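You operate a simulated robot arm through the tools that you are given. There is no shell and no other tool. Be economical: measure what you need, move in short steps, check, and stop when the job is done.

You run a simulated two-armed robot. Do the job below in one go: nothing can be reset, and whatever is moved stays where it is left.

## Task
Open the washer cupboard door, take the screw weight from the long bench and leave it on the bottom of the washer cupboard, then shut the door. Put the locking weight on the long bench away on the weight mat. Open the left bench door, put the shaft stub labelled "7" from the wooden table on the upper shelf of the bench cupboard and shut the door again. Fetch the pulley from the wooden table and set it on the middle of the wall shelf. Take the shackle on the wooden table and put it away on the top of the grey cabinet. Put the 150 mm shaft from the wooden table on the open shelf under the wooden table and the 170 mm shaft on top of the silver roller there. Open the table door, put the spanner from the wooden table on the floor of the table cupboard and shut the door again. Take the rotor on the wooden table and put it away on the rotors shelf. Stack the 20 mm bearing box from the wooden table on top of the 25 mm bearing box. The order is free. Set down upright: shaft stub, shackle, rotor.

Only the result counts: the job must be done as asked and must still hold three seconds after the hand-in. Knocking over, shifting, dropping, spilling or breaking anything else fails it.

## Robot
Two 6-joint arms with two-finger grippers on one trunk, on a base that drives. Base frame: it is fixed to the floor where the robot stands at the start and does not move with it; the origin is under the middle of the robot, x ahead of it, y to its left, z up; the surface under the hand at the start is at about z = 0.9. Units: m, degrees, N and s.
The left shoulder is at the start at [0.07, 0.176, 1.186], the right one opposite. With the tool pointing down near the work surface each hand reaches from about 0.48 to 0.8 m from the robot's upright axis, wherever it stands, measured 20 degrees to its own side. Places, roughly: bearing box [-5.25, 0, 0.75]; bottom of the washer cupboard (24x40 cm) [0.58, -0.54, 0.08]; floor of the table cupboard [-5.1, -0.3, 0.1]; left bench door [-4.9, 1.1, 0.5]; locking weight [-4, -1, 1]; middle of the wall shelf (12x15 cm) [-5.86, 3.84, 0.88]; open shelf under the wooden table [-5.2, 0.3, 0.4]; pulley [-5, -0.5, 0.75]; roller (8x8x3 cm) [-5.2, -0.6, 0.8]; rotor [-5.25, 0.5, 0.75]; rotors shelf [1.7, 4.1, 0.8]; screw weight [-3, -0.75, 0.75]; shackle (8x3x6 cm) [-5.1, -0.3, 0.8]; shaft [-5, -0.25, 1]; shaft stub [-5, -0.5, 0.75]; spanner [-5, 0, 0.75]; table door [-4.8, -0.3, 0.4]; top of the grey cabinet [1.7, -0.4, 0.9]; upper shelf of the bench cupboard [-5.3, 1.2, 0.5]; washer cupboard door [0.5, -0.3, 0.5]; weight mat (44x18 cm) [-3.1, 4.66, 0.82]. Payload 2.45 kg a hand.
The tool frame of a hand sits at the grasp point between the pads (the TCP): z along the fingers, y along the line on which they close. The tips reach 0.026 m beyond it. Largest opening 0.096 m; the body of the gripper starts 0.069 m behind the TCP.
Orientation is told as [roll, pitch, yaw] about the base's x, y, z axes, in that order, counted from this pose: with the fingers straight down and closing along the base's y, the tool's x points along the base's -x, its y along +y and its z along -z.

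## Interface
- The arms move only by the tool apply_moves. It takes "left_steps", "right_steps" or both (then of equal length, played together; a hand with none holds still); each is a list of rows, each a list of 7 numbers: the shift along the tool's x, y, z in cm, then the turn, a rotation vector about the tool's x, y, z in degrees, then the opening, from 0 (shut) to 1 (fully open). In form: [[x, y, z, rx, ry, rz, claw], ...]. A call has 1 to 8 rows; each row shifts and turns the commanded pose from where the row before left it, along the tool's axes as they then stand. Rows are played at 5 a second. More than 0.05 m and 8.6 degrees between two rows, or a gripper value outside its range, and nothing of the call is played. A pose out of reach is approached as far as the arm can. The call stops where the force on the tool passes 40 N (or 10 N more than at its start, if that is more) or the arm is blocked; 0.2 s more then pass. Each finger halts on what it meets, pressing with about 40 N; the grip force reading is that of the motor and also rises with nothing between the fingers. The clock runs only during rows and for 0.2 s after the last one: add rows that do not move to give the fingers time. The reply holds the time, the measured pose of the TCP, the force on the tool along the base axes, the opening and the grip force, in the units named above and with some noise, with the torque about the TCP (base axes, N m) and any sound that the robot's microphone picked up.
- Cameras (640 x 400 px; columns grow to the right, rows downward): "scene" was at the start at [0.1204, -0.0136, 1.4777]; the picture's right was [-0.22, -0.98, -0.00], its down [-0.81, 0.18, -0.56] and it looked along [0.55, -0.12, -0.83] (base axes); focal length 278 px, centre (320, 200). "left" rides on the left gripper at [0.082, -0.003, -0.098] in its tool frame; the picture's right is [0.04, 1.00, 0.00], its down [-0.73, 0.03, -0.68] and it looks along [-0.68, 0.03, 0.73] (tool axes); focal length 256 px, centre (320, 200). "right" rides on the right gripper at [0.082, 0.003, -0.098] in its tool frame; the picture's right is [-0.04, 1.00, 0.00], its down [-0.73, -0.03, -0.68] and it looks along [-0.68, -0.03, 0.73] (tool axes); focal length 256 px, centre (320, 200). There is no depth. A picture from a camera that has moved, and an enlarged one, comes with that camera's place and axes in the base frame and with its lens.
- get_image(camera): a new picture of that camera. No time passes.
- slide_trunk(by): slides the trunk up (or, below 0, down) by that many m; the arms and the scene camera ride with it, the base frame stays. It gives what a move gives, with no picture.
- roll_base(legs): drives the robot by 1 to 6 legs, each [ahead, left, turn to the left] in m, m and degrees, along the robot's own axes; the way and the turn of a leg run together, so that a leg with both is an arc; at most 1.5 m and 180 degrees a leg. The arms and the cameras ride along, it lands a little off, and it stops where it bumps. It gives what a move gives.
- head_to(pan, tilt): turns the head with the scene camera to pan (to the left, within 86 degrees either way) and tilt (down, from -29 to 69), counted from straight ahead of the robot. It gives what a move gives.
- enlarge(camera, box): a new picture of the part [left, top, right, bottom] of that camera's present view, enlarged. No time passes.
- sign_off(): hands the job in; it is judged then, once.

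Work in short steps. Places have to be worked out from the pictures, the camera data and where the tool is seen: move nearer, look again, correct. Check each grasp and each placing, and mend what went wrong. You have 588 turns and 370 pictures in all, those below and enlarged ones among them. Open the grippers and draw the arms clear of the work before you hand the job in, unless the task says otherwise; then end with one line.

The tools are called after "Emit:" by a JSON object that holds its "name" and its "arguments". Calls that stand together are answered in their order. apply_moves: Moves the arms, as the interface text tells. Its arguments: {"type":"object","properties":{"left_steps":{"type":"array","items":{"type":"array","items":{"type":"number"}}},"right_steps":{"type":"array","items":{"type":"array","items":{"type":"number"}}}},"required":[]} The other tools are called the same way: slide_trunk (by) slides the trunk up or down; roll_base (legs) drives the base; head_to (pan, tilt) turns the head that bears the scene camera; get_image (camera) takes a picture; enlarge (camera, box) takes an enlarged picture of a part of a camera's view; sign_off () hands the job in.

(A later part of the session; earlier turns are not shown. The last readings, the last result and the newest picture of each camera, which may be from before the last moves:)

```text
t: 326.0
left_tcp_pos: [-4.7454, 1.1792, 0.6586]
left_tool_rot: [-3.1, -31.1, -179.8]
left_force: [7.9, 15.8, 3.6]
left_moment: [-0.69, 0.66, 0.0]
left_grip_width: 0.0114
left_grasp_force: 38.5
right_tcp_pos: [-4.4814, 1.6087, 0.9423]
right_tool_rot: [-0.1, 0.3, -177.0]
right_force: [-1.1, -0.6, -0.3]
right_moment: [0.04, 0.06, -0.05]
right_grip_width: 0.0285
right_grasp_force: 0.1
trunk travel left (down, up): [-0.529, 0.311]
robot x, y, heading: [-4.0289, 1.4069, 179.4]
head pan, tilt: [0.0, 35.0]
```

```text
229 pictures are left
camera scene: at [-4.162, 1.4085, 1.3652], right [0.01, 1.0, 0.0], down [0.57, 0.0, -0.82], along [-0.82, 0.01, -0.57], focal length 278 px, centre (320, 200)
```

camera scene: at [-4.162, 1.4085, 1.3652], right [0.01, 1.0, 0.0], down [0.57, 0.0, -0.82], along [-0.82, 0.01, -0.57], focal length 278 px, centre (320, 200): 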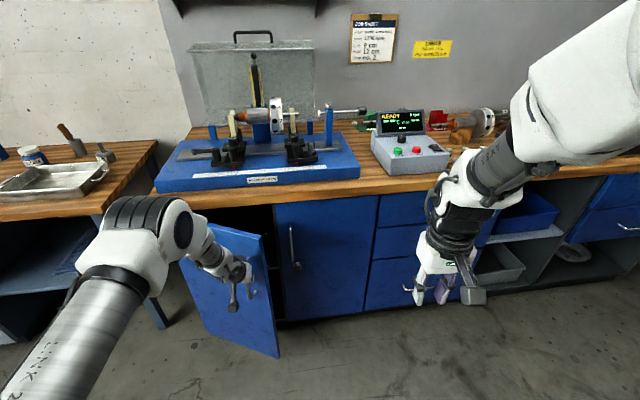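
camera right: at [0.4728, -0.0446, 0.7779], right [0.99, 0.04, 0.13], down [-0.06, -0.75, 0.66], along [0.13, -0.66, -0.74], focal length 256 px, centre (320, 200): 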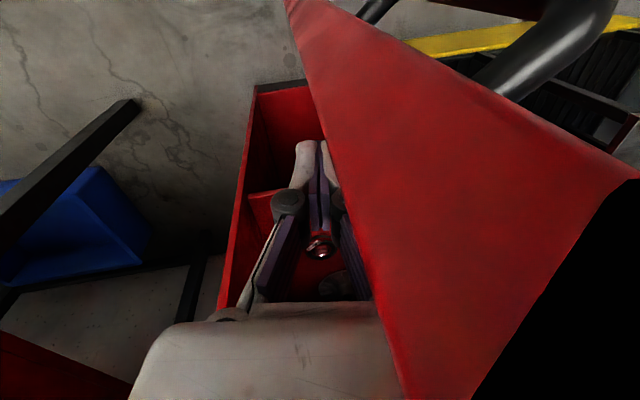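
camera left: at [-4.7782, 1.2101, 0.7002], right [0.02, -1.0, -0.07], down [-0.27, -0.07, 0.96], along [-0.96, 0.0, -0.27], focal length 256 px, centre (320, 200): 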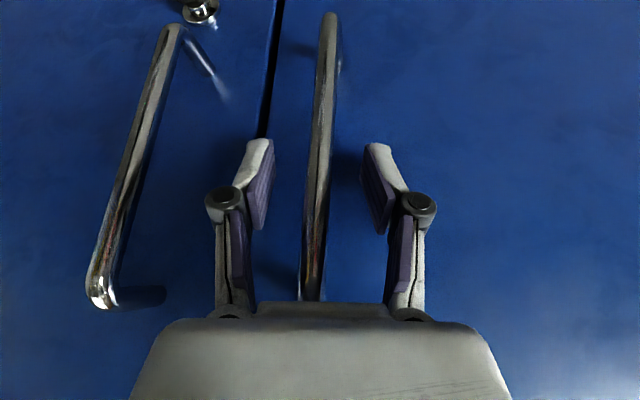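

Works well while gripped; continue the arc.

Emit:
{"name": "roll_base", "arguments": {"legs": [[-0.043, 0.026, 0]]}}

Emit:
{"name": "roll_base", "arguments": {"legs": [[-0.038, 0.032, 0]]}}

Emit:
{"name": "roll_base", "arguments": {"legs": [[-0.034, 0.037, 0]]}}

Emit:
{"name": "get_image", "arguments": {"camera": "scene"}}

```text
t: 327.0
left_tcp_pos: [-4.702, 1.1532, 0.6592]
left_tool_rot: [-3.1, -31.3, -179.8]
left_force: [7.1, 9.6, 6.7]
left_moment: [-0.67, 0.39, -0.05]
left_grip_width: 0.0114
left_grasp_force: 37.9
right_tcp_pos: [-4.4366, 1.5816, 0.9415]
right_tool_rot: [-0.3, 0.4, -177.0]
right_force: [0.0, 0.3, -0.3]
right_moment: [0.02, -0.02, 0.03]
right_grip_width: 0.0286
right_grasp_force: 0.0
trunk travel left (down, up): [-0.529, 0.311]
robot x, y, heading: [-3.984, 1.3791, 179.6]
head pan, tilt: [0.0, 35.0]
```

```text
t: 327.9
left_tcp_pos: [-4.6637, 1.1205, 0.6596]
left_tool_rot: [-3.2, -31.3, -179.9]
left_force: [10.2, 11.5, 8.0]
left_moment: [-0.68, 0.05, 0.0]
left_grip_width: 0.011
left_grasp_force: 37.8
right_tcp_pos: [-4.3991, 1.5517, 0.9416]
right_tool_rot: [-0.2, 0.3, -176.9]
right_force: [0.4, -0.9, 0.3]
right_moment: [0.04, 0.02, -0.01]
right_grip_width: 0.0287
right_grasp_force: 0.1
trunk travel left (down, up): [-0.529, 0.311]
robot x, y, heading: [-3.9442, 1.3423, 179.6]
head pan, tilt: [0.0, 35.0]
```

```text
t: 328.8
left_tcp_pos: [-4.631, 1.0829, 0.659]
left_tool_rot: [-3.0, -31.3, -179.9]
left_force: [1.9, 1.5, 10.0]
left_moment: [-0.57, -0.11, -0.11]
left_grip_width: 0.011
left_grasp_force: 38.0
right_tcp_pos: [-4.3657, 1.5123, 0.9424]
right_tool_rot: [-0.2, 0.3, -177.0]
right_force: [1.3, 0.0, -0.9]
right_moment: [0.03, 0.02, -0.01]
right_grip_width: 0.0287
right_grasp_force: 0.0
trunk travel left (down, up): [-0.529, 0.311]
robot x, y, heading: [-3.9116, 1.3086, 179.6]
head pan, tilt: [0.0, 35.0]
```

```text
228 pictures are left
camera scene: at [-4.0484, 1.3119, 1.3652], right [0.01, 1.0, 0.0], down [0.57, 0.0, -0.82], along [-0.82, 0.01, -0.57], focal length 278 px, centre (320, 200)
```

scene: 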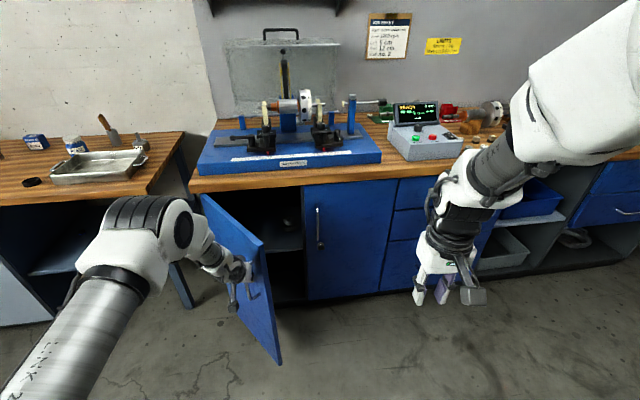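

Emit:
{"name": "roll_base", "arguments": {"legs": [[-0.027, 0.042, 0]]}}

Emit:
{"name": "roll_base", "arguments": {"legs": [[-0.02, 0.046, 0]]}}

Emit:
{"name": "roll_base", "arguments": {"legs": [[-0.012, 0.048, 0]]}}

Emit:
{"name": "get_image", "arguments": {"camera": "scene"}}

```text
t: 329.7
left_tcp_pos: [-4.6038, 1.0413, 0.6589]
left_tool_rot: [-3.0, -31.3, -180.0]
left_force: [7.0, 4.0, 5.6]
left_moment: [-0.5, -0.35, -0.02]
left_grip_width: 0.0108
left_grasp_force: 38.2
right_tcp_pos: [-4.3395, 1.4712, 0.9405]
right_tool_rot: [-0.3, 0.2, -177.0]
right_force: [0.0, 0.3, -0.1]
right_moment: [0.02, -0.02, -0.02]
right_grip_width: 0.0287
right_grasp_force: 0.0
trunk travel left (down, up): [-0.529, 0.311]
robot x, y, heading: [-3.8843, 1.2661, 179.6]
head pan, tilt: [0.0, 35.0]
```

```text
t: 330.6
left_tcp_pos: [-4.5848, 0.9949, 0.658]
left_tool_rot: [-3.0, -31.2, -180.0]
left_force: [11.2, 3.9, 5.2]
left_moment: [-0.39, -0.48, -0.02]
left_grip_width: 0.0107
left_grasp_force: 38.0
right_tcp_pos: [-4.3199, 1.4244, 0.9417]
right_tool_rot: [-0.2, 0.3, -177.0]
right_force: [0.6, 0.1, 1.2]
right_moment: [0.06, 0.0, -0.02]
right_grip_width: 0.0287
right_grasp_force: 0.1
trunk travel left (down, up): [-0.529, 0.311]
robot x, y, heading: [-3.8629, 1.2201, 180.1]
head pan, tilt: [0.0, 35.0]
```

```text
t: 331.6
left_tcp_pos: [-4.5738, 0.9462, 0.6583]
left_tool_rot: [-3.0, -31.0, 180.0]
left_force: [12.2, 1.7, 6.3]
left_moment: [-0.24, -0.53, 0.01]
left_grip_width: 0.0106
left_grasp_force: 37.4
right_tcp_pos: [-4.3078, 1.3753, 0.9413]
right_tool_rot: [-0.3, 0.4, -176.9]
right_force: [0.2, 0.1, 0.2]
right_moment: [0.0, 0.02, 0.04]
right_grip_width: 0.0288
right_grasp_force: 0.0
trunk travel left (down, up): [-0.529, 0.311]
robot x, y, heading: [-3.8566, 1.1713, 179.4]
head pan, tilt: [0.0, 35.0]
```

```text
227 pictures are left
camera scene: at [-3.9907, 1.1741, 1.3651], right [0.01, 1.0, 0.0], down [0.57, 0.0, -0.82], along [-0.82, 0.01, -0.57], focal length 278 px, centre (320, 200)
```

scene: 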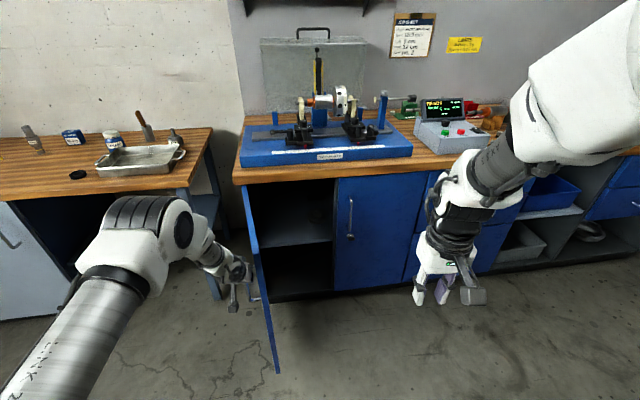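

Emit:
{"name": "roll_base", "arguments": {"legs": [[-0.004, 0.05, 0]]}}

Emit:
{"name": "roll_base", "arguments": {"legs": [[0.006, 0.05, 0]]}}

Emit:
{"name": "apply_moves", "arguments": {"left_steps": [[0, 0, 0, 0, 0, 0, 0.5], [0, 0, 0, 0, 0, 0, 0.5], [0, 0, 0, 0, 0, 0, 0.5]]}}

Emit:
{"name": "roll_base", "arguments": {"legs": [[-0.08, 0, 0]]}}

Emit:
{"name": "get_image", "arguments": {"camera": "scene"}}

```text
t: 332.5
left_tcp_pos: [-4.571, 0.8968, 0.6579]
left_tool_rot: [-3.0, -31.0, 179.9]
left_force: [-0.5, -0.1, -1.7]
left_moment: [-0.15, -0.41, 0.0]
left_grip_width: 0.0116
left_grasp_force: 36.5
right_tcp_pos: [-4.3064, 1.3253, 0.9408]
right_tool_rot: [-0.2, 0.5, -177.1]
right_force: [0.3, 0.0, 0.6]
right_moment: [0.02, 0.03, 0.04]
right_grip_width: 0.0287
right_grasp_force: 0.1
trunk travel left (down, up): [-0.529, 0.311]
robot x, y, heading: [-3.8523, 1.1234, 179.5]
head pan, tilt: [0.0, 35.0]
```

```text
t: 333.6
left_tcp_pos: [-4.5703, 0.8474, 0.6575]
left_tool_rot: [-2.6, -30.7, 179.1]
left_force: [12.7, -0.5, 12.1]
left_moment: [-0.2, 1.36, -0.53]
left_grip_width: 0.0129
left_grasp_force: 36.9
right_tcp_pos: [-4.3098, 1.2765, 0.9419]
right_tool_rot: [-0.2, 0.2, -176.9]
right_force: [0.5, -0.2, -0.1]
right_moment: [-0.02, -0.01, -0.01]
right_grip_width: 0.0288
right_grasp_force: 0.1
trunk travel left (down, up): [-0.529, 0.311]
robot x, y, heading: [-3.8607, 1.0732, 179.6]
head pan, tilt: [0.0, 35.0]
stopped in leg 1: the force on the tool passed its limit at 46 N (the readings are from after the stop); the commanded pose is now the measured one
```

```text
t: 334.4
left_tcp_pos: [-4.5697, 0.8488, 0.6565]
left_tool_rot: [-2.5, -30.6, 179.2]
left_force: [12.7, -1.1, 17.1]
left_moment: [-0.52, 0.47, 0.01]
left_grip_width: 0.0376
left_grasp_force: 0.0
right_tcp_pos: [-4.3081, 1.2788, 0.9421]
right_tool_rot: [-0.2, 0.2, -177.0]
right_force: [0.7, -0.6, -0.7]
right_moment: [-0.01, 0.0, 0.01]
right_grip_width: 0.0288
right_grasp_force: 0.2
trunk travel left (down, up): [-0.529, 0.311]
robot x, y, heading: [-3.8572, 1.0741, 179.7]
head pan, tilt: [0.0, 35.0]
```

```text
t: 335.4
left_tcp_pos: [-4.4924, 0.8475, 0.6563]
left_tool_rot: [-2.6, -30.4, 179.2]
left_force: [0.4, 0.1, 0.9]
left_moment: [-0.03, 0.03, -0.01]
left_grip_width: 0.0478
left_grasp_force: 0.1
right_tcp_pos: [-4.2307, 1.2769, 0.9417]
right_tool_rot: [-0.2, 0.3, -177.1]
right_force: [0.5, 0.6, 0.1]
right_moment: [0.04, 0.04, 0.02]
right_grip_width: 0.0287
right_grasp_force: 0.0
trunk travel left (down, up): [-0.529, 0.311]
robot x, y, heading: [-3.7769, 1.0701, 179.4]
head pan, tilt: [0.0, 35.0]
```

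```text
226 pictures are left
camera scene: at [-3.9138, 1.0754, 1.3651], right [0.01, 1.0, 0.0], down [0.57, -0.01, -0.82], along [-0.82, 0.01, -0.57], focal length 278 px, centre (320, 200)
```

scene: 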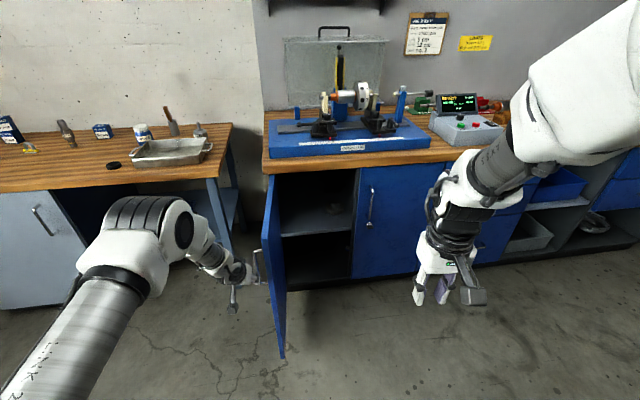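

Door ~85° open; upper shelf z≈0.46. Now fetch stub "7" at ≈(-5.035,-0.594): raise and go to the table's left end.

Emit:
{"name": "slide_trunk", "arguments": {"by": 0.3}}

Emit:
{"name": "roll_base", "arguments": {"legs": [[-0.05, 0, 0], [0, 1.42, 0], [0.3, 0, 0]]}}

Emit:
{"name": "get_image", "arguments": {"camera": "left"}}

Emit:
{"name": "get_image", "arguments": {"camera": "scene"}}

```text
t: 338.4
left_tcp_pos: [-4.4934, 0.847, 0.9542]
left_tool_rot: [-2.7, -30.5, 179.2]
left_force: [-0.9, -0.6, -0.4]
left_moment: [-0.02, -0.04, -0.01]
left_grip_width: 0.048
left_grasp_force: 0.0
right_tcp_pos: [-4.2321, 1.2774, 1.2407]
right_tool_rot: [-0.2, 0.4, -177.1]
right_force: [-0.6, -0.4, 0.2]
right_moment: [0.0, -0.01, 0.01]
right_grip_width: 0.0288
right_grasp_force: 0.0
trunk travel left (down, up): [-0.829, 0.011]
robot x, y, heading: [-3.7771, 1.0711, 179.4]
head pan, tilt: [0.0, 35.0]
```

```text
t: 347.6
left_tcp_pos: [-4.7532, -0.5607, 0.9551]
left_tool_rot: [-2.5, -30.6, 179.3]
left_force: [-0.5, -0.2, -0.5]
left_moment: [0.0, -0.03, -0.03]
left_grip_width: 0.0482
left_grasp_force: 0.0
right_tcp_pos: [-4.4921, -0.131, 1.2412]
right_tool_rot: [-0.2, 0.2, -177.1]
right_force: [0.5, -0.8, 0.3]
right_moment: [0.0, 0.04, 0.0]
right_grip_width: 0.0286
right_grasp_force: 0.0
trunk travel left (down, up): [-0.829, 0.011]
robot x, y, heading: [-4.0423, -0.3386, 179.3]
head pan, tilt: [0.0, 35.0]
```

```text
225 pictures are left
camera left: at [-4.6319, -0.5633, 0.9974], right [0.0, -1.0, -0.06], down [-0.29, -0.06, 0.96], along [-0.96, 0.02, -0.29], focal length 256 px, centre (320, 200)
```

left: 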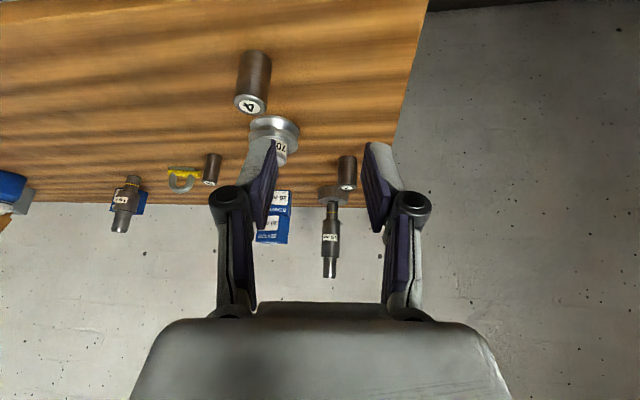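

```text
224 pictures are left
camera scene: at [-4.1747, -0.3324, 1.6651], right [0.01, 1.0, 0.0], down [0.57, 0.0, -0.82], along [-0.82, 0.01, -0.57], focal length 278 px, centre (320, 200)
```

scene: 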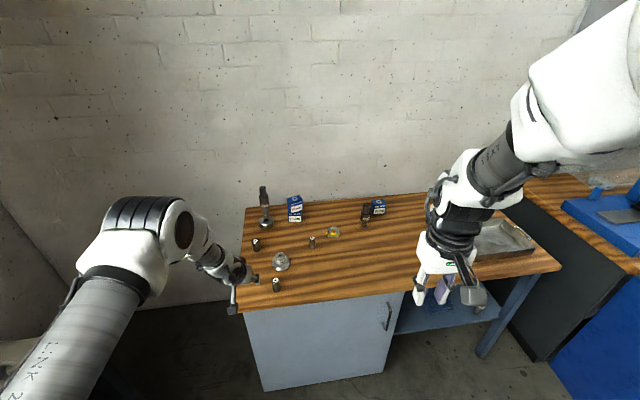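

Stub "7" at (-5.034,-0.596). Align y, lower, drive in.

Emit:
{"name": "roll_base", "arguments": {"legs": [[0, 0.036, 0]]}}

Emit:
{"name": "slide_trunk", "arguments": {"by": -0.105}}

Emit:
{"name": "roll_base", "arguments": {"legs": [[0.21, 0, 0]]}}

Emit:
{"name": "get_image", "arguments": {"camera": "left"}}

```text
t: 348.5
left_tcp_pos: [-4.7559, -0.5881, 0.9551]
left_tool_rot: [-2.0, -30.5, 178.9]
left_force: [1.0, 0.2, -1.0]
left_moment: [-0.04, 0.01, 0.04]
left_grip_width: 0.0478
left_grasp_force: 0.0
right_tcp_pos: [-4.4938, -0.1565, 1.2391]
right_tool_rot: [0.2, 0.4, -177.0]
right_force: [1.1, 1.2, -0.5]
right_moment: [-0.09, -0.04, -0.02]
right_grip_width: 0.0288
right_grasp_force: 0.1
trunk travel left (down, up): [-0.829, 0.011]
robot x, y, heading: [-4.0366, -0.3735, 179.3]
head pan, tilt: [0.0, 35.0]
```

```text
t: 349.8
left_tcp_pos: [-4.7547, -0.5953, 0.85]
left_tool_rot: [-2.6, -30.3, 179.2]
left_force: [-0.2, 0.3, -0.8]
left_moment: [-0.01, 0.01, -0.01]
left_grip_width: 0.048
left_grasp_force: 0.2
right_tcp_pos: [-4.494, -0.1654, 1.1363]
right_tool_rot: [-0.2, 0.3, -177.1]
right_force: [-0.5, 0.1, -0.4]
right_moment: [0.03, -0.01, 0.02]
right_grip_width: 0.0288
right_grasp_force: 0.1
trunk travel left (down, up): [-0.724, 0.116]
robot x, y, heading: [-4.0399, -0.3711, 179.2]
head pan, tilt: [0.0, 35.0]
```

```text
t: 351.5
left_tcp_pos: [-4.9612, -0.5904, 0.8502]
left_tool_rot: [-2.5, -30.5, 179.1]
left_force: [0.1, 0.6, 1.1]
left_moment: [-0.04, 0.0, 0.01]
left_grip_width: 0.0481
left_grasp_force: 0.0
right_tcp_pos: [-4.6996, -0.1612, 1.1361]
right_tool_rot: [-0.2, 0.4, -177.3]
right_force: [-0.4, 0.0, -0.1]
right_moment: [-0.03, -0.03, -0.01]
right_grip_width: 0.0289
right_grasp_force: 0.1
trunk travel left (down, up): [-0.724, 0.116]
robot x, y, heading: [-4.2485, -0.3658, 179.5]
head pan, tilt: [0.0, 35.0]
```

```text
223 pictures are left
camera left: at [-4.8405, -0.5937, 0.892], right [-0.01, -1.0, -0.06], down [-0.29, -0.05, 0.96], along [-0.96, 0.02, -0.29], focal length 256 px, centre (320, 200)
```

left: 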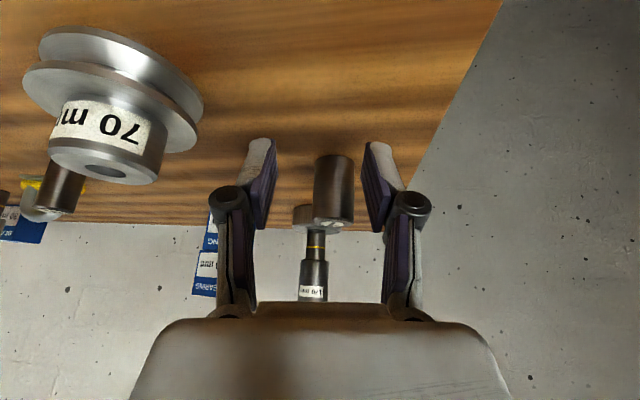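

Emit:
{"name": "apply_moves", "arguments": {"left_steps": [[-3.0, 0.5, 1.75, 0, 0, 0, 0.55], [-3.0, 0.4, 1.75, 0, 0, 0, 0.55], [0, 0, 0, 0, 0, 0, 0.55]]}}

Emit:
{"name": "get_image", "arguments": {"camera": "left"}}

```text
t: 352.3
left_tcp_pos: [-4.9986, -0.5867, 0.849]
left_tool_rot: [-4.1, -30.8, 179.0]
left_force: [-0.3, 0.4, -0.6]
left_moment: [0.0, 0.01, -0.01]
left_grip_width: 0.0529
left_grasp_force: 0.0
left hand out of reach, approached as far as the arm can: row 1, 2
right_tcp_pos: [-4.7003, -0.1612, 1.1361]
right_tool_rot: [-0.1, 0.5, -177.2]
right_force: [-0.1, -0.2, -0.5]
right_moment: [0.03, -0.02, -0.01]
right_grip_width: 0.0286
right_grasp_force: 0.1
trunk travel left (down, up): [-0.724, 0.116]
robot x, y, heading: [-4.2456, -0.3663, 179.3]
head pan, tilt: [0.0, 35.0]
```

```text
222 pictures are left
camera left: at [-4.8772, -0.5928, 0.8907], right [-0.02, -1.0, -0.08], down [-0.28, -0.07, 0.96], along [-0.96, 0.04, -0.28], focal length 256 px, centre (320, 200)
```

left: 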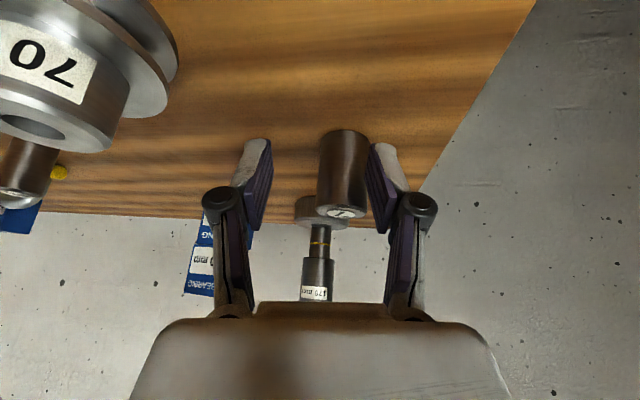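

Emit:
{"name": "roll_base", "arguments": {"legs": [[0, 0.013, 0], [0.036, 0, 0]]}}

Emit:
{"name": "get_image", "arguments": {"camera": "left"}}

```text
t: 353.5
left_tcp_pos: [-5.0298, -0.5986, 0.8533]
left_tool_rot: [-3.9, -31.2, 179.0]
left_force: [0.0, 0.1, -0.2]
left_moment: [-0.02, 0.02, -0.01]
left_grip_width: 0.0528
left_grasp_force: 0.0
right_tcp_pos: [-4.7304, -0.1737, 1.1372]
right_tool_rot: [-0.1, 0.1, -177.2]
right_force: [-0.3, -0.4, 0.5]
right_moment: [-0.02, 0.08, 0.0]
right_grip_width: 0.0289
right_grasp_force: 0.2
trunk travel left (down, up): [-0.724, 0.116]
robot x, y, heading: [-4.2834, -0.3828, 179.5]
head pan, tilt: [0.0, 35.0]
```

```text
221 pictures are left
camera left: at [-4.9085, -0.6047, 0.8944], right [-0.02, -1.0, -0.08], down [-0.28, -0.07, 0.96], along [-0.96, 0.04, -0.28], focal length 256 px, centre (320, 200)
```

left: 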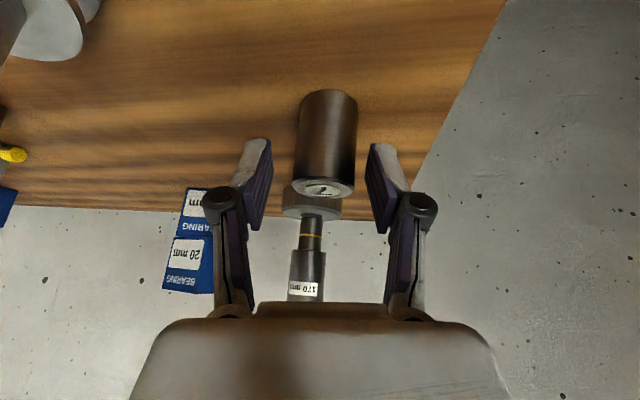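

Stub top is z≈0.852; I lower 2.7 cm and close.

Emit:
{"name": "slide_trunk", "arguments": {"by": -0.026}}

Emit:
{"name": "apply_moves", "arguments": {"left_steps": [[0, 0, 0, 0, 0, 0, 0], [0, 0, 0, 0, 0, 0, 0], [0, 0, 0, 0, 0, 0, 0]]}}

Emit:
{"name": "slide_trunk", "arguments": {"by": 0.1}}

Emit:
{"name": "get_image", "arguments": {"camera": "left"}}

```text
t: 354.2
left_tcp_pos: [-5.0351, -0.5991, 0.8266]
left_tool_rot: [-3.9, -31.2, 178.9]
left_force: [-5.2, -2.7, 17.7]
left_moment: [-0.66, 0.19, -0.09]
left_grip_width: 0.0575
left_grasp_force: 3.1
right_tcp_pos: [-4.7334, -0.1729, 1.1113]
right_tool_rot: [0.0, 0.3, -177.2]
right_force: [0.9, 0.3, 0.3]
right_moment: [-0.03, -0.03, 0.03]
right_grip_width: 0.0287
right_grasp_force: 0.2
trunk travel left (down, up): [-0.698, 0.142]
robot x, y, heading: [-4.2783, -0.3782, 179.5]
head pan, tilt: [0.0, 35.0]
```

```text
t: 355.1
left_tcp_pos: [-5.0336, -0.6022, 0.8295]
left_tool_rot: [-3.9, -31.5, 179.1]
left_force: [9.1, -4.4, 15.9]
left_moment: [-0.54, -0.22, 0.22]
left_grip_width: 0.0338
left_grasp_force: 40.0
right_tcp_pos: [-4.7319, -0.1749, 1.1108]
right_tool_rot: [-0.1, 0.2, -177.1]
right_force: [-0.2, 0.5, 0.3]
right_moment: [0.02, -0.03, 0.01]
right_grip_width: 0.029
right_grasp_force: 0.2
trunk travel left (down, up): [-0.698, 0.142]
robot x, y, heading: [-4.2816, -0.3833, 179.2]
head pan, tilt: [0.0, 35.0]
stopped in row 3 (left hand): the force on the tool passed its limit at 40 N (the readings are from after the stop); the commanded pose is now the measured one
```

```text
t: 356.4
left_tcp_pos: [-5.0354, -0.6007, 0.9251]
left_tool_rot: [-4.1, -31.2, 179.1]
left_force: [0.2, 0.5, -4.3]
left_moment: [0.0, -0.02, -0.01]
left_grip_width: 0.0332
left_grasp_force: 40.4
right_tcp_pos: [-4.7353, -0.1751, 1.2105]
right_tool_rot: [-0.1, 0.3, -177.2]
right_force: [0.2, 0.1, 0.1]
right_moment: [0.02, 0.01, -0.03]
right_grip_width: 0.0287
right_grasp_force: 0.1
trunk travel left (down, up): [-0.798, 0.042]
robot x, y, heading: [-4.2818, -0.3773, 179.6]
head pan, tilt: [0.0, 35.0]
```

```text
220 pictures are left
camera left: at [-4.9139, -0.6068, 0.9664], right [-0.02, -1.0, -0.08], down [-0.28, -0.07, 0.96], along [-0.96, 0.04, -0.28], focal length 256 px, centre (320, 200)
```

left: 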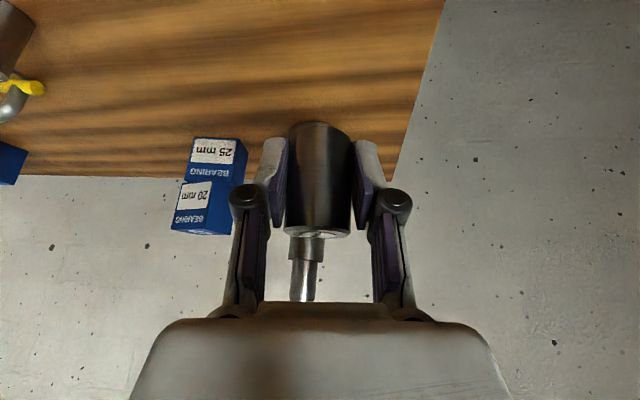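

Stub held. Carry it to the bench cupboard.

Emit:
{"name": "roll_base", "arguments": {"legs": [[-0.4, 0, 0], [0, -1.5, 0], [0, -0.18, 0]]}}

Emit:
{"name": "slide_trunk", "arguments": {"by": -0.36}}

Emit:
{"name": "get_image", "arguments": {"camera": "left"}}

Emit:
{"name": "get_image", "arguments": {"camera": "scene"}}

```text
t: 367.1
left_tcp_pos: [-4.6362, 1.0777, 0.9248]
left_tool_rot: [-4.2, -31.0, -179.8]
left_force: [-0.2, -0.2, -4.1]
left_moment: [0.0, -0.04, -0.01]
left_grip_width: 0.0331
left_grasp_force: 39.6
right_tcp_pos: [-4.3449, 1.5088, 1.211]
right_tool_rot: [-0.3, 0.4, -176.2]
right_force: [-0.3, 0.0, -0.2]
right_moment: [0.0, 0.01, 0.01]
right_grip_width: 0.0287
right_grasp_force: 0.0
trunk travel left (down, up): [-0.798, 0.042]
robot x, y, heading: [-3.8892, 1.3157, -179.7]
head pan, tilt: [0.0, 35.0]
```

```text
t: 370.6
left_tcp_pos: [-4.6363, 1.0797, 0.5654]
left_tool_rot: [-3.9, -31.1, -179.9]
left_force: [0.6, 0.1, -3.4]
left_moment: [-0.02, -0.02, -0.04]
left_grip_width: 0.0332
left_grasp_force: 40.0
right_tcp_pos: [-4.3437, 1.5094, 0.8487]
right_tool_rot: [-0.2, 0.5, -176.2]
right_force: [0.1, -0.1, 0.0]
right_moment: [0.02, -0.02, 0.01]
right_grip_width: 0.0288
right_grasp_force: 0.1
trunk travel left (down, up): [-0.438, 0.402]
robot x, y, heading: [-3.8861, 1.3118, -179.6]
head pan, tilt: [0.0, 35.0]
```

```text
219 pictures are left
camera left: at [-4.5142, 1.0764, 0.6064], right [0.0, -1.0, -0.08], down [-0.28, -0.08, 0.96], along [-0.96, 0.02, -0.28], focal length 256 px, centre (320, 200)
```

left: 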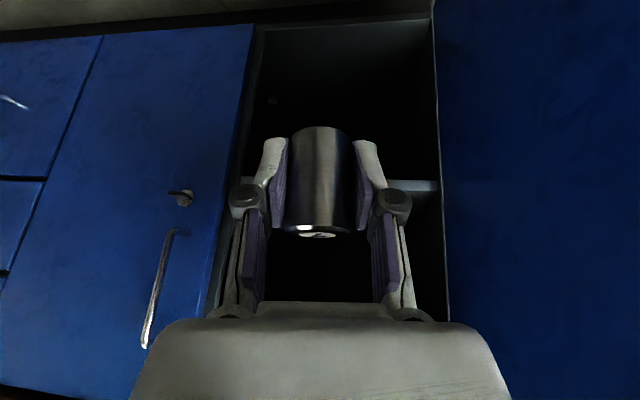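

```text
218 pictures are left
camera scene: at [-4.0244, 1.3141, 1.2739], right [-0.01, 1.0, 0.0], down [0.57, 0.0, -0.82], along [-0.82, 0.0, -0.57], focal length 278 px, centre (320, 200)
```

scene: 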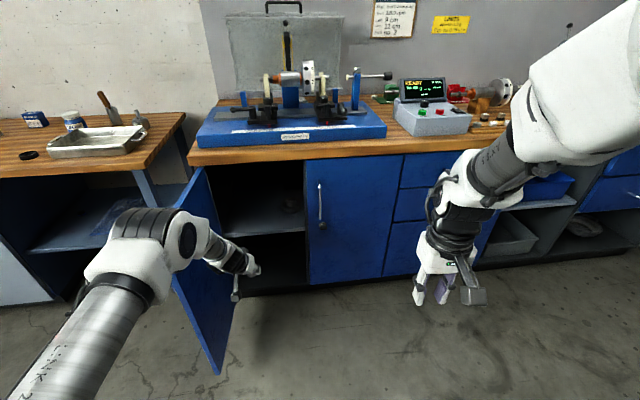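

Shelf z≈0.455, interior y 0.89–1.195. Centre, lower and drive in.

Emit:
{"name": "slide_trunk", "arguments": {"by": -0.04}}

Emit:
{"name": "roll_base", "arguments": {"legs": [[0.27, 0.025, 0]]}}

Emit:
{"name": "get_image", "arguments": {"camera": "left"}}

Emit:
{"name": "get_image", "arguments": {"camera": "scene"}}

```text
t: 371.4
left_tcp_pos: [-4.6351, 1.0807, 0.526]
left_tool_rot: [-4.0, -31.2, -179.9]
left_force: [-0.2, 0.3, -4.2]
left_moment: [0.01, -0.02, 0.04]
left_grip_width: 0.0332
left_grasp_force: 40.1
right_tcp_pos: [-4.3444, 1.512, 0.8099]
right_tool_rot: [-0.2, 0.4, -176.3]
right_force: [0.3, -0.4, 0.0]
right_moment: [0.01, 0.0, 0.01]
right_grip_width: 0.0289
right_grasp_force: 0.0
trunk travel left (down, up): [-0.398, 0.442]
robot x, y, heading: [-3.8855, 1.3121, -179.8]
head pan, tilt: [0.0, 35.0]
```

```text
t: 373.3
left_tcp_pos: [-4.9019, 1.0536, 0.5245]
left_tool_rot: [-3.9, -31.1, -180.0]
left_force: [1.3, 0.0, -3.9]
left_moment: [-0.03, -0.04, -0.03]
left_grip_width: 0.0332
left_grasp_force: 39.8
right_tcp_pos: [-4.6113, 1.4832, 0.8087]
right_tool_rot: [-0.3, 0.5, -176.2]
right_force: [-1.0, -0.1, 0.3]
right_moment: [-0.02, -0.03, 0.0]
right_grip_width: 0.0288
right_grasp_force: 0.1
trunk travel left (down, up): [-0.398, 0.442]
robot x, y, heading: [-4.1512, 1.2842, -179.7]
head pan, tilt: [0.0, 35.0]
```

```text
217 pictures are left
camera left: at [-4.7802, 1.0495, 0.5657], right [0.0, -1.0, -0.08], down [-0.28, -0.08, 0.96], along [-0.96, 0.02, -0.28], focal length 256 px, centre (320, 200)
```

left: 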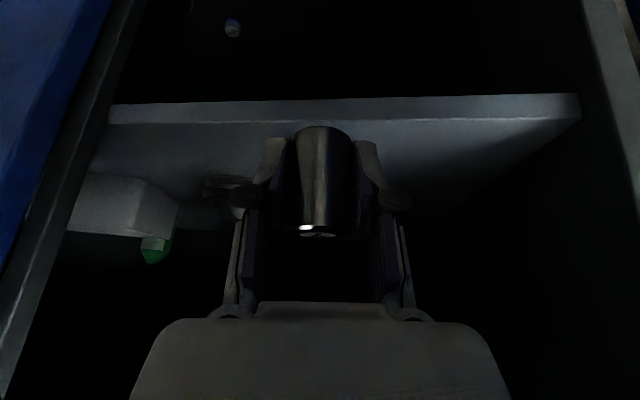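

```text
216 pictures are left
camera scene: at [-4.2911, 1.2871, 1.2337], right [-0.01, 1.0, 0.0], down [0.57, 0.0, -0.82], along [-0.82, 0.0, -0.57], focal length 278 px, centre (320, 200)
```

scene: 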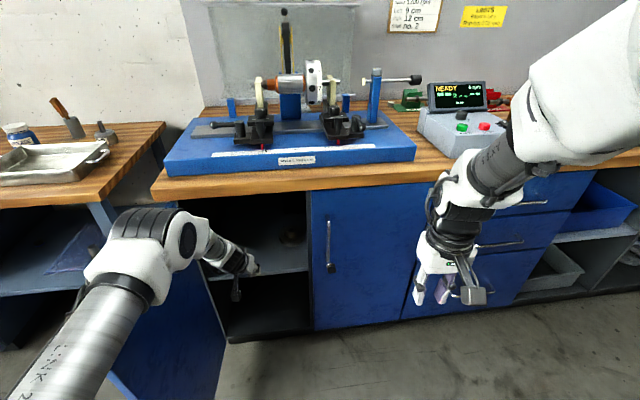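

On the shelf the right rear has some things; front-left is free. I place at ≈(-5.02,1.01).

Emit:
{"name": "roll_base", "arguments": {"legs": [[0.12, 0.04, 0]]}}

Emit:
{"name": "slide_trunk", "arguments": {"by": -0.025}}

Emit:
{"name": "get_image", "arguments": {"camera": "left"}}

```text
t: 374.6
left_tcp_pos: [-5.0227, 1.0133, 0.524]
left_tool_rot: [-4.0, -31.1, -179.9]
left_force: [0.8, 0.5, -4.8]
left_moment: [0.02, 0.0, 0.04]
left_grip_width: 0.0336
left_grasp_force: 39.8
right_tcp_pos: [-4.7282, 1.4445, 0.8078]
right_tool_rot: [-0.3, 0.6, -176.3]
right_force: [-0.2, -0.7, -0.6]
right_moment: [-0.02, -0.05, -0.01]
right_grip_width: 0.029
right_grasp_force: 0.1
trunk travel left (down, up): [-0.398, 0.442]
robot x, y, heading: [-4.2699, 1.2479, -179.9]
head pan, tilt: [0.0, 35.0]
```

```text
t: 375.3
left_tcp_pos: [-5.0212, 1.0122, 0.499]
left_tool_rot: [-4.0, -31.2, 180.0]
left_force: [0.5, 0.1, -2.6]
left_moment: [0.01, -0.06, -0.03]
left_grip_width: 0.0331
left_grasp_force: 40.8
right_tcp_pos: [-4.7281, 1.4443, 0.7848]
right_tool_rot: [-0.2, 0.3, -176.3]
right_force: [-0.1, -0.7, 0.5]
right_moment: [-0.01, 0.01, 0.01]
right_grip_width: 0.0286
right_grasp_force: 0.1
trunk travel left (down, up): [-0.373, 0.467]
robot x, y, heading: [-4.2718, 1.247, -179.9]
head pan, tilt: [0.0, 35.0]
```

```text
215 pictures are left
camera left: at [-4.8992, 1.0099, 0.5417], right [0.0, -1.0, -0.08], down [-0.28, -0.08, 0.96], along [-0.96, 0.02, -0.28], focal length 256 px, centre (320, 200)
```

left: 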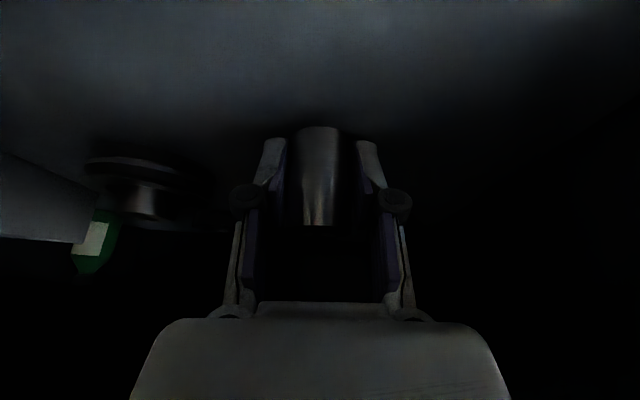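

Emit:
{"name": "apply_moves", "arguments": {"left_steps": [[0.1, 0, 0.17, 0, 0, 0, 0], [0, 0, 0, 0, 0, 0, 0]]}}

```text
t: 375.9
left_tcp_pos: [-5.0215, 1.0143, 0.4979]
left_tool_rot: [-4.1, -31.2, 180.0]
left_force: [0.5, -0.2, -4.0]
left_moment: [0.0, -0.03, 0.02]
left_grip_width: 0.0336
left_grasp_force: 39.8
right_tcp_pos: [-4.7276, 1.4444, 0.7835]
right_tool_rot: [-0.2, 0.4, -176.3]
right_force: [-0.1, -0.2, 0.4]
right_moment: [0.01, 0.02, 0.01]
right_grip_width: 0.029
right_grasp_force: 0.0
trunk travel left (down, up): [-0.373, 0.467]
robot x, y, heading: [-4.2692, 1.2439, -179.8]
head pan, tilt: [0.0, 35.0]
```

Emit:
{"name": "apply_moves", "arguments": {"left_steps": [[0.2, 0, 0.34, 0, 0, 0, 0], [0.2, 0, 0.34, 0, 0, 0, 0]]}}

Emit:
{"name": "apply_moves", "arguments": {"left_steps": [[0.15, 0, 0.25, 0, 0, 0, 0], [0.15, 0, 0.25, 0, 0, 0, 0]]}}

```text
t: 376.5
left_tcp_pos: [-5.0201, 1.0157, 0.4903]
left_tool_rot: [-4.0, -31.1, 180.1]
left_force: [-0.6, -0.2, -3.1]
left_moment: [0.0, -0.02, -0.01]
left_grip_width: 0.0331
left_grasp_force: 40.4
right_tcp_pos: [-4.7273, 1.4442, 0.7841]
right_tool_rot: [-0.2, 0.5, -176.2]
right_force: [0.4, 0.2, -0.4]
right_moment: [0.0, 0.01, -0.04]
right_grip_width: 0.0287
right_grasp_force: 0.0
trunk travel left (down, up): [-0.373, 0.467]
robot x, y, heading: [-4.2707, 1.2472, -179.6]
head pan, tilt: [0.0, 35.0]
```

```text
t: 377.1
left_tcp_pos: [-5.0209, 1.0145, 0.489]
left_tool_rot: [-3.9, -31.6, 180.1]
left_force: [3.2, -0.8, 17.5]
left_moment: [-0.35, 0.02, 0.03]
left_grip_width: 0.0334
left_grasp_force: 39.8
right_tcp_pos: [-4.7265, 1.4454, 0.7862]
right_tool_rot: [-0.1, 0.3, -176.3]
right_force: [-0.1, -0.5, -0.7]
right_moment: [0.0, 0.01, -0.02]
right_grip_width: 0.0287
right_grasp_force: 0.1
trunk travel left (down, up): [-0.373, 0.467]
robot x, y, heading: [-4.2681, 1.2457, -179.8]
head pan, tilt: [0.0, 35.0]
```

Contact. Release and back straight out.

Emit:
{"name": "apply_moves", "arguments": {"left_steps": [[0, 0, 0, 0, 0, 0, 0.5], [0, 0, 0, 0, 0, 0, 0.65], [0, 0, 0, 0, 0, 0, 0.65], [0, 0, 0, 0, 0, 0, 0.65]]}}

Emit:
{"name": "roll_base", "arguments": {"legs": [[-0.16, 0, 0]]}}

Emit:
{"name": "get_image", "arguments": {"camera": "left"}}

```text
t: 378.1
left_tcp_pos: [-5.0206, 1.0151, 0.4841]
left_tool_rot: [-3.9, -31.1, 180.0]
left_force: [0.9, 0.6, 2.4]
left_moment: [0.01, -0.03, 0.02]
left_grip_width: 0.0638
left_grasp_force: 0.0
right_tcp_pos: [-4.7283, 1.444, 0.7846]
right_tool_rot: [-0.2, 0.3, -176.3]
right_force: [-0.1, -1.0, -0.2]
right_moment: [0.01, 0.0, -0.02]
right_grip_width: 0.0289
right_grasp_force: 0.1
trunk travel left (down, up): [-0.373, 0.467]
robot x, y, heading: [-4.2675, 1.2475, -179.8]
head pan, tilt: [0.0, 35.0]
```

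```text
t: 379.5
left_tcp_pos: [-4.861, 1.0168, 0.4866]
left_tool_rot: [-4.1, -31.2, 179.9]
left_force: [-0.1, 0.8, 0.3]
left_moment: [-0.02, -0.01, 0.01]
left_grip_width: 0.0622
left_grasp_force: 0.1
right_tcp_pos: [-4.5682, 1.4452, 0.7859]
right_tool_rot: [-0.1, 0.2, -176.2]
right_force: [-0.3, -0.7, -0.2]
right_moment: [-0.02, 0.02, 0.01]
right_grip_width: 0.0288
right_grasp_force: 0.1
trunk travel left (down, up): [-0.373, 0.467]
robot x, y, heading: [-4.1123, 1.2453, -179.7]
head pan, tilt: [0.0, 35.0]
```

```text
214 pictures are left
camera left: at [-4.7395, 1.0125, 0.5271], right [0.0, -1.0, -0.08], down [-0.28, -0.08, 0.96], along [-0.96, 0.03, -0.28], focal length 256 px, centre (320, 200)
```

left: 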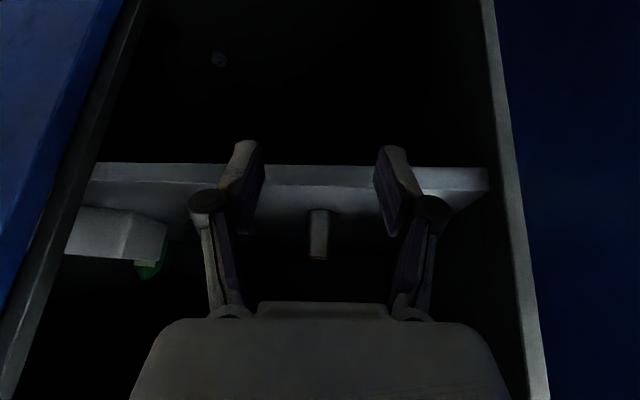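

Stub stands on the shelf. Now close this door by pushing it from outside: go around its free edge.

Emit:
{"name": "apply_moves", "arguments": {"left_steps": [[0, 0, 0, 0, 0, 0, 0], [0, 0, 0, 0, 0, 0, 0]]}}

Emit:
{"name": "roll_base", "arguments": {"legs": [[-0.46, 0, 0], [0, 0.36, 0], [0.15, 0, 0]]}}

Emit:
{"name": "get_image", "arguments": {"camera": "left"}}

Emit:
{"name": "get_image", "arguments": {"camera": "scene"}}

```text
t: 380.1
left_tcp_pos: [-4.8631, 1.0172, 0.4853]
left_tool_rot: [-4.0, -31.1, 179.9]
left_force: [0.6, 0.1, -0.1]
left_moment: [-0.01, -0.02, 0.03]
left_grip_width: 0.0
left_grasp_force: 28.4
right_tcp_pos: [-4.5681, 1.4453, 0.7848]
right_tool_rot: [-0.2, 0.4, -176.3]
right_force: [-0.1, -0.2, 0.7]
right_moment: [-0.02, -0.04, -0.05]
right_grip_width: 0.0288
right_grasp_force: 0.0
trunk travel left (down, up): [-0.373, 0.467]
robot x, y, heading: [-4.1108, 1.2475, -179.9]
head pan, tilt: [0.0, 35.0]
```

```text
t: 385.7
left_tcp_pos: [-4.5582, 0.6499, 0.4837]
left_tool_rot: [-4.0, -31.0, -179.8]
left_force: [0.5, -0.8, 0.0]
left_moment: [0.04, -0.01, 0.0]
left_grip_width: 0.0
left_grasp_force: 28.6
right_tcp_pos: [-4.2668, 1.0807, 0.7837]
right_tool_rot: [-0.2, 0.6, -176.1]
right_force: [-0.1, -0.2, -0.3]
right_moment: [0.01, -0.02, 0.01]
right_grip_width: 0.0287
right_grasp_force: 0.1
trunk travel left (down, up): [-0.373, 0.467]
robot x, y, heading: [-3.8094, 0.8813, -179.3]
head pan, tilt: [0.0, 35.0]
```

```text
213 pictures are left
camera left: at [-4.4366, 0.6464, 0.5255], right [0.0, -1.0, -0.08], down [-0.28, -0.08, 0.96], along [-0.96, 0.02, -0.28], focal length 256 px, centre (320, 200)
```

left: 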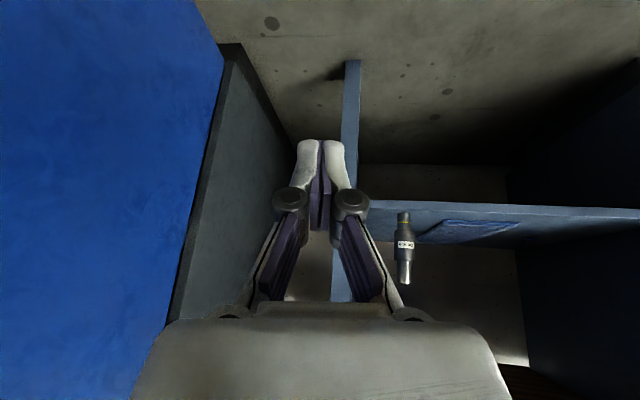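

```text
212 pictures are left
camera scene: at [-3.9476, 0.8833, 1.2087], right [-0.01, 1.0, 0.0], down [0.57, 0.0, -0.82], along [-0.82, -0.01, -0.57], focal length 278 px, centre (320, 200)
```

scene: 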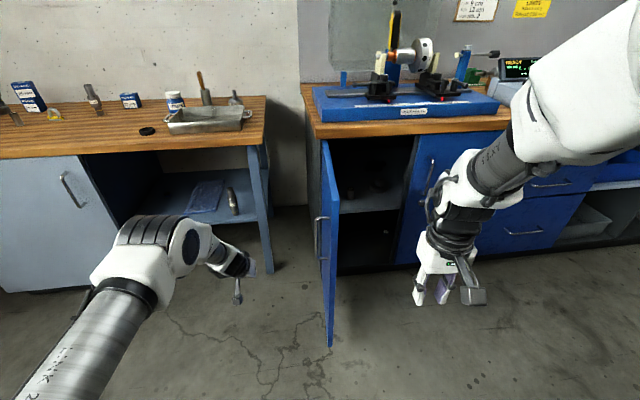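

Hand is outside the door. Push right, then forward.

Emit:
{"name": "roll_base", "arguments": {"legs": [[0, -0.13, 0], [0.03, -0.1, 0]]}}

Emit:
{"name": "roll_base", "arguments": {"legs": [[0.05, -0.08, 0], [0.08, -0.06, 0]]}}

Emit:
{"name": "get_image", "arguments": {"camera": "scene"}}

```text
t: 387.8
left_tcp_pos: [-4.59, 0.8759, 0.486]
left_tool_rot: [-3.9, -31.1, -179.8]
left_force: [-0.4, 0.4, 0.1]
left_moment: [-0.02, -0.02, 0.03]
left_grip_width: 0.0
left_grasp_force: 28.6
right_tcp_pos: [-4.2989, 1.3077, 0.784]
right_tool_rot: [-0.1, 0.3, -175.8]
right_force: [-0.5, 0.3, -0.7]
right_moment: [-0.05, -0.05, 0.0]
right_grip_width: 0.0288
right_grasp_force: 0.1
trunk travel left (down, up): [-0.373, 0.467]
robot x, y, heading: [-3.8376, 1.1101, -179.4]
head pan, tilt: [0.0, 35.0]
```

```text
t: 389.6
left_tcp_pos: [-4.7205, 1.0144, 0.4845]
left_tool_rot: [-3.8, -31.1, -179.7]
left_force: [0.2, 0.3, 0.0]
left_moment: [-0.05, 0.01, 0.01]
left_grip_width: 0.0
left_grasp_force: 28.2
right_tcp_pos: [-4.4318, 1.4461, 0.7843]
right_tool_rot: [0.0, 0.4, -175.8]
right_force: [-0.3, -0.4, 0.2]
right_moment: [-0.05, 0.0, 0.02]
right_grip_width: 0.0288
right_grasp_force: 0.0
trunk travel left (down, up): [-0.373, 0.467]
robot x, y, heading: [-3.9708, 1.2496, -179.2]
head pan, tilt: [0.0, 35.0]
```

```text
211 pictures are left
camera scene: at [-4.1107, 1.2514, 1.2087], right [-0.01, 1.0, 0.0], down [0.57, 0.01, -0.82], along [-0.82, -0.01, -0.57], focal length 278 px, centre (320, 200)
```

scene: 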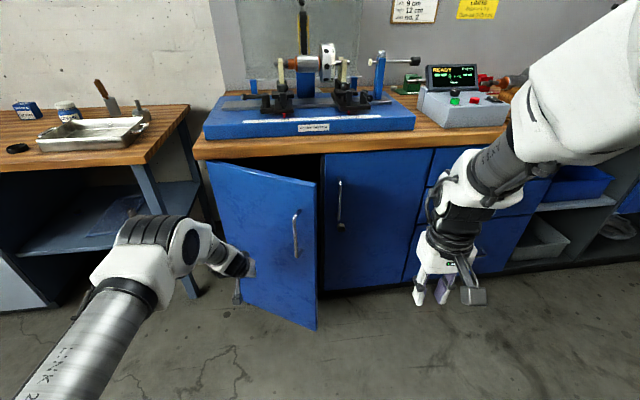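

Nearly closed; push forward until it stops.

Emit:
{"name": "roll_base", "arguments": {"legs": [[0.1, -0.03, 0]]}}

Emit:
{"name": "roll_base", "arguments": {"legs": [[0.04, 0, 0], [0.04, 0, 0], [0.04, 0, 0]]}}

Emit:
{"name": "get_image", "arguments": {"camera": "scene"}}

```text
t: 390.8
left_tcp_pos: [-4.8199, 1.0448, 0.4837]
left_tool_rot: [-4.0, -31.1, -179.7]
left_force: [-0.4, -0.2, -0.2]
left_moment: [0.01, -0.03, 0.01]
left_grip_width: 0.0002
left_grasp_force: 28.8
right_tcp_pos: [-4.5304, 1.4748, 0.7852]
right_tool_rot: [-0.2, 0.4, -175.8]
right_force: [-0.7, -0.2, -0.2]
right_moment: [-0.04, -0.04, -0.01]
right_grip_width: 0.0287
right_grasp_force: 0.0
trunk travel left (down, up): [-0.373, 0.467]
robot x, y, heading: [-4.0742, 1.2767, -179.5]
head pan, tilt: [0.0, 35.0]
```

```text
t: 392.2
left_tcp_pos: [-4.8799, 1.0457, 0.4813]
left_tool_rot: [-4.4, -30.2, -179.7]
left_force: [2.9, 1.2, 0.5]
left_moment: [0.0, -0.01, -0.01]
left_grip_width: 0.0001
left_grasp_force: 27.7
right_tcp_pos: [-4.5938, 1.4747, 0.784]
right_tool_rot: [-0.2, 0.4, -175.9]
right_force: [0.1, 0.0, -0.1]
right_moment: [0.03, 0.01, -0.03]
right_grip_width: 0.0287
right_grasp_force: 0.2
trunk travel left (down, up): [-0.373, 0.467]
robot x, y, heading: [-4.1398, 1.2797, -179.6]
head pan, tilt: [0.0, 35.0]
stopped in leg 2: the force on the tool passed its limit at 105 N (the readings are from after the stop); the commanded pose is now the measured one
```

```text
210 pictures are left
camera scene: at [-4.2746, 1.279, 1.2088], right [-0.01, 1.0, 0.0], down [0.57, 0.01, -0.82], along [-0.82, -0.01, -0.57], focal length 278 px, centre (320, 200)
```

scene: 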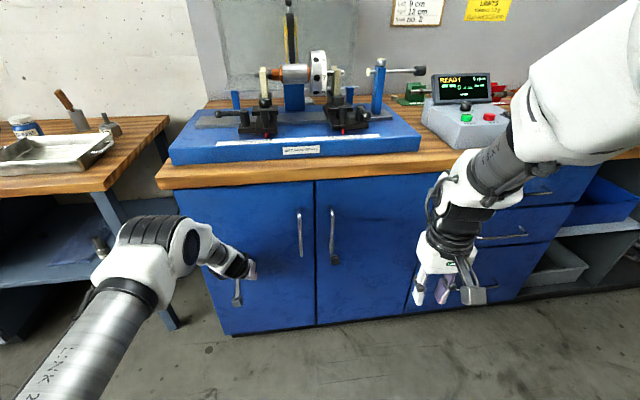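

Both doors are shut. Now I recover the right arm with the same trick (extend forward while pitching), in free space.

Emit:
{"name": "roll_base", "arguments": {"legs": [[-0.4, 0, 0]]}}

Emit:
{"name": "slide_trunk", "arguments": {"by": 0.35}}

Emit:
{"name": "apply_moves", "arguments": {"right_steps": [[-3.6, 0, 2.7, 0, -8, 0, 0.5], [-3.2, 0, 3.2, 0, -8, 0, 0.5], [-2.8, 0, 3.6, 0, -8, 0, 0.5], [-2.2, 0, 4.0, 0, -8, 0, 0.5], [-1.6, 0, 4.2, 0, -8, 0, 0.5]]}}

Emit:
{"name": "get_image", "arguments": {"camera": "scene"}}

```text
t: 394.6
left_tcp_pos: [-4.4795, 1.0467, 0.4821]
left_tool_rot: [-4.4, -30.3, -179.4]
left_force: [-0.3, -0.1, -0.9]
left_moment: [-0.01, 0.02, -0.03]
left_grip_width: 0.0002
left_grasp_force: 28.5
right_tcp_pos: [-4.199, 1.4771, 0.7847]
right_tool_rot: [-0.1, 0.4, -175.5]
right_force: [0.3, -0.5, 0.4]
right_moment: [0.01, 0.01, -0.01]
right_grip_width: 0.029
right_grasp_force: 0.0
trunk travel left (down, up): [-0.373, 0.467]
robot x, y, heading: [-3.7366, 1.2866, -178.9]
head pan, tilt: [0.0, 35.0]
```

```text
t: 398.1
left_tcp_pos: [-4.4807, 1.0454, 0.8309]
left_tool_rot: [-4.4, -30.2, -179.3]
left_force: [0.1, -0.3, 0.5]
left_moment: [0.02, 0.0, 0.03]
left_grip_width: 0.0001
left_grasp_force: 28.9
right_tcp_pos: [-4.1991, 1.4775, 1.1347]
right_tool_rot: [-0.3, 0.4, -175.4]
right_force: [-0.4, 0.0, -0.1]
right_moment: [-0.01, -0.01, -0.01]
right_grip_width: 0.029
right_grasp_force: 0.0
trunk travel left (down, up): [-0.723, 0.117]
robot x, y, heading: [-3.7388, 1.2807, -179.0]
head pan, tilt: [0.0, 35.0]
```

```text
t: 399.3
left_tcp_pos: [-4.4817, 1.0453, 0.8296]
left_tool_rot: [-4.4, -30.1, -179.3]
left_force: [-1.4, 0.2, -0.1]
left_moment: [0.02, -0.01, 0.01]
left_grip_width: 0.0001
left_grasp_force: 28.7
right_tcp_pos: [-4.3679, 1.4561, 1.0047]
right_tool_rot: [0.5, -36.4, -173.6]
right_force: [-1.5, 1.8, -0.2]
right_moment: [-0.19, -0.09, 0.09]
right_grip_width: 0.0483
right_grasp_force: 0.1
right hand out of reach, approached as far as the arm can: row 4
trunk travel left (down, up): [-0.723, 0.117]
robot x, y, heading: [-3.7413, 1.2832, -179.1]
head pan, tilt: [0.0, 35.0]
```

```text
209 pictures are left
camera scene: at [-3.88, 1.2837, 1.5586], right [-0.02, 1.0, 0.0], down [0.58, 0.01, -0.82], along [-0.82, -0.01, -0.58], focal length 278 px, centre (320, 200)
```

scene: 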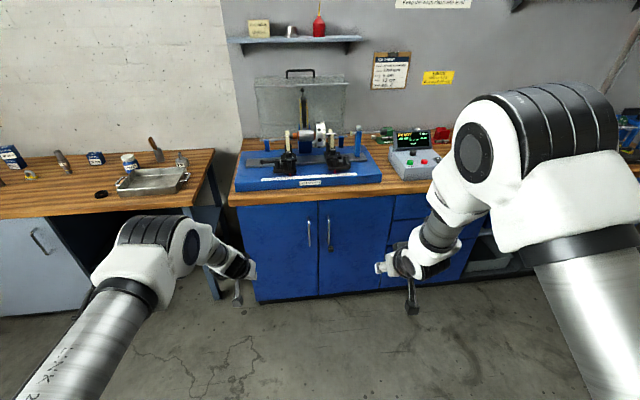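

Emit:
{"name": "apply_moves", "arguments": {"right_steps": [[0, 0, 3.4, 0, 0, 0, 0.5], [0, 0, 3.4, 0, 0, 0, 0.5], [0, 0, 0, 0, 7.3, 0, 0.5], [0, 0, 0, 0, 7.3, 0, 0.5], [0, 0, 0, 0, 7.3, 0, 0.5], [0, 0, 0, 0, 7.3, 0, 0.5], [0, 0, 0, 0, 7.3, 0, 0.5]], "left_steps": [[1.5, 0, -1, -2.2, 0, 0, 0.5], [1.5, 0, -1, -2.2, 0, 0, 0.5], [0, 0, 0, 0, 6, 0, 0.5], [0, 0, 0, 0, 6, 0, 0.5], [0, 0, 0, 0, 6, 0, 0.5], [0, 0, 0, 0, 6, 0, 0.5], [0, 0, 0, 0, 6, 0, 0.5]]}}

```text
t: 400.9
left_tcp_pos: [-4.4681, 1.0707, 0.8339]
left_tool_rot: [-9.0, -9.6, 177.3]
left_force: [0.6, 0.3, 0.1]
left_moment: [0.03, -0.01, 0.01]
left_grip_width: 0.048
left_grasp_force: 0.0
left hand out of reach, approached as far as the arm can: row 1, 2, 3, 4, 5
right_tcp_pos: [-4.4056, 1.4544, 0.949]
right_tool_rot: [1.0, -0.1, -175.0]
right_force: [0.2, -0.5, 1.2]
right_moment: [0.02, -0.04, -0.03]
right_grip_width: 0.048
right_grasp_force: 0.0
right hand out of reach, approached as far as the arm can: row 4, 5
trunk travel left (down, up): [-0.723, 0.117]
robot x, y, heading: [-3.7404, 1.2849, -179.0]
head pan, tilt: [0.0, 35.0]
```

Emit:
{"name": "apply_moves", "arguments": {"left_steps": [[1, 0, -3.5, 0, 0, 0, 0.5], [1, 0, -3.5, 0, 0, 0, 0.5], [0, 0, -2, -4.5, 0, 0, 0.5], [0, 0, 0, -4.5, 0, 0, 0.5], [0, 0, 0, 0, 4.8, 0, 0.5], [0, 0, 0, 0, 4.8, 0, 0.5]]}}

```text
t: 402.3
left_tcp_pos: [-4.4359, 1.0557, 0.9197]
left_tool_rot: [0.0, -0.2, 177.3]
left_force: [0.2, 0.1, 0.1]
left_moment: [-0.03, -0.03, -0.03]
left_grip_width: 0.0481
left_grasp_force: 0.1
right_tcp_pos: [-4.4046, 1.454, 0.9502]
right_tool_rot: [0.8, -0.3, -174.9]
right_force: [0.2, -1.0, 0.0]
right_moment: [-0.03, 0.0, 0.01]
right_grip_width: 0.0481
right_grasp_force: 0.1
trunk travel left (down, up): [-0.723, 0.117]
robot x, y, heading: [-3.7398, 1.2876, -179.1]
head pan, tilt: [0.0, 35.0]
```

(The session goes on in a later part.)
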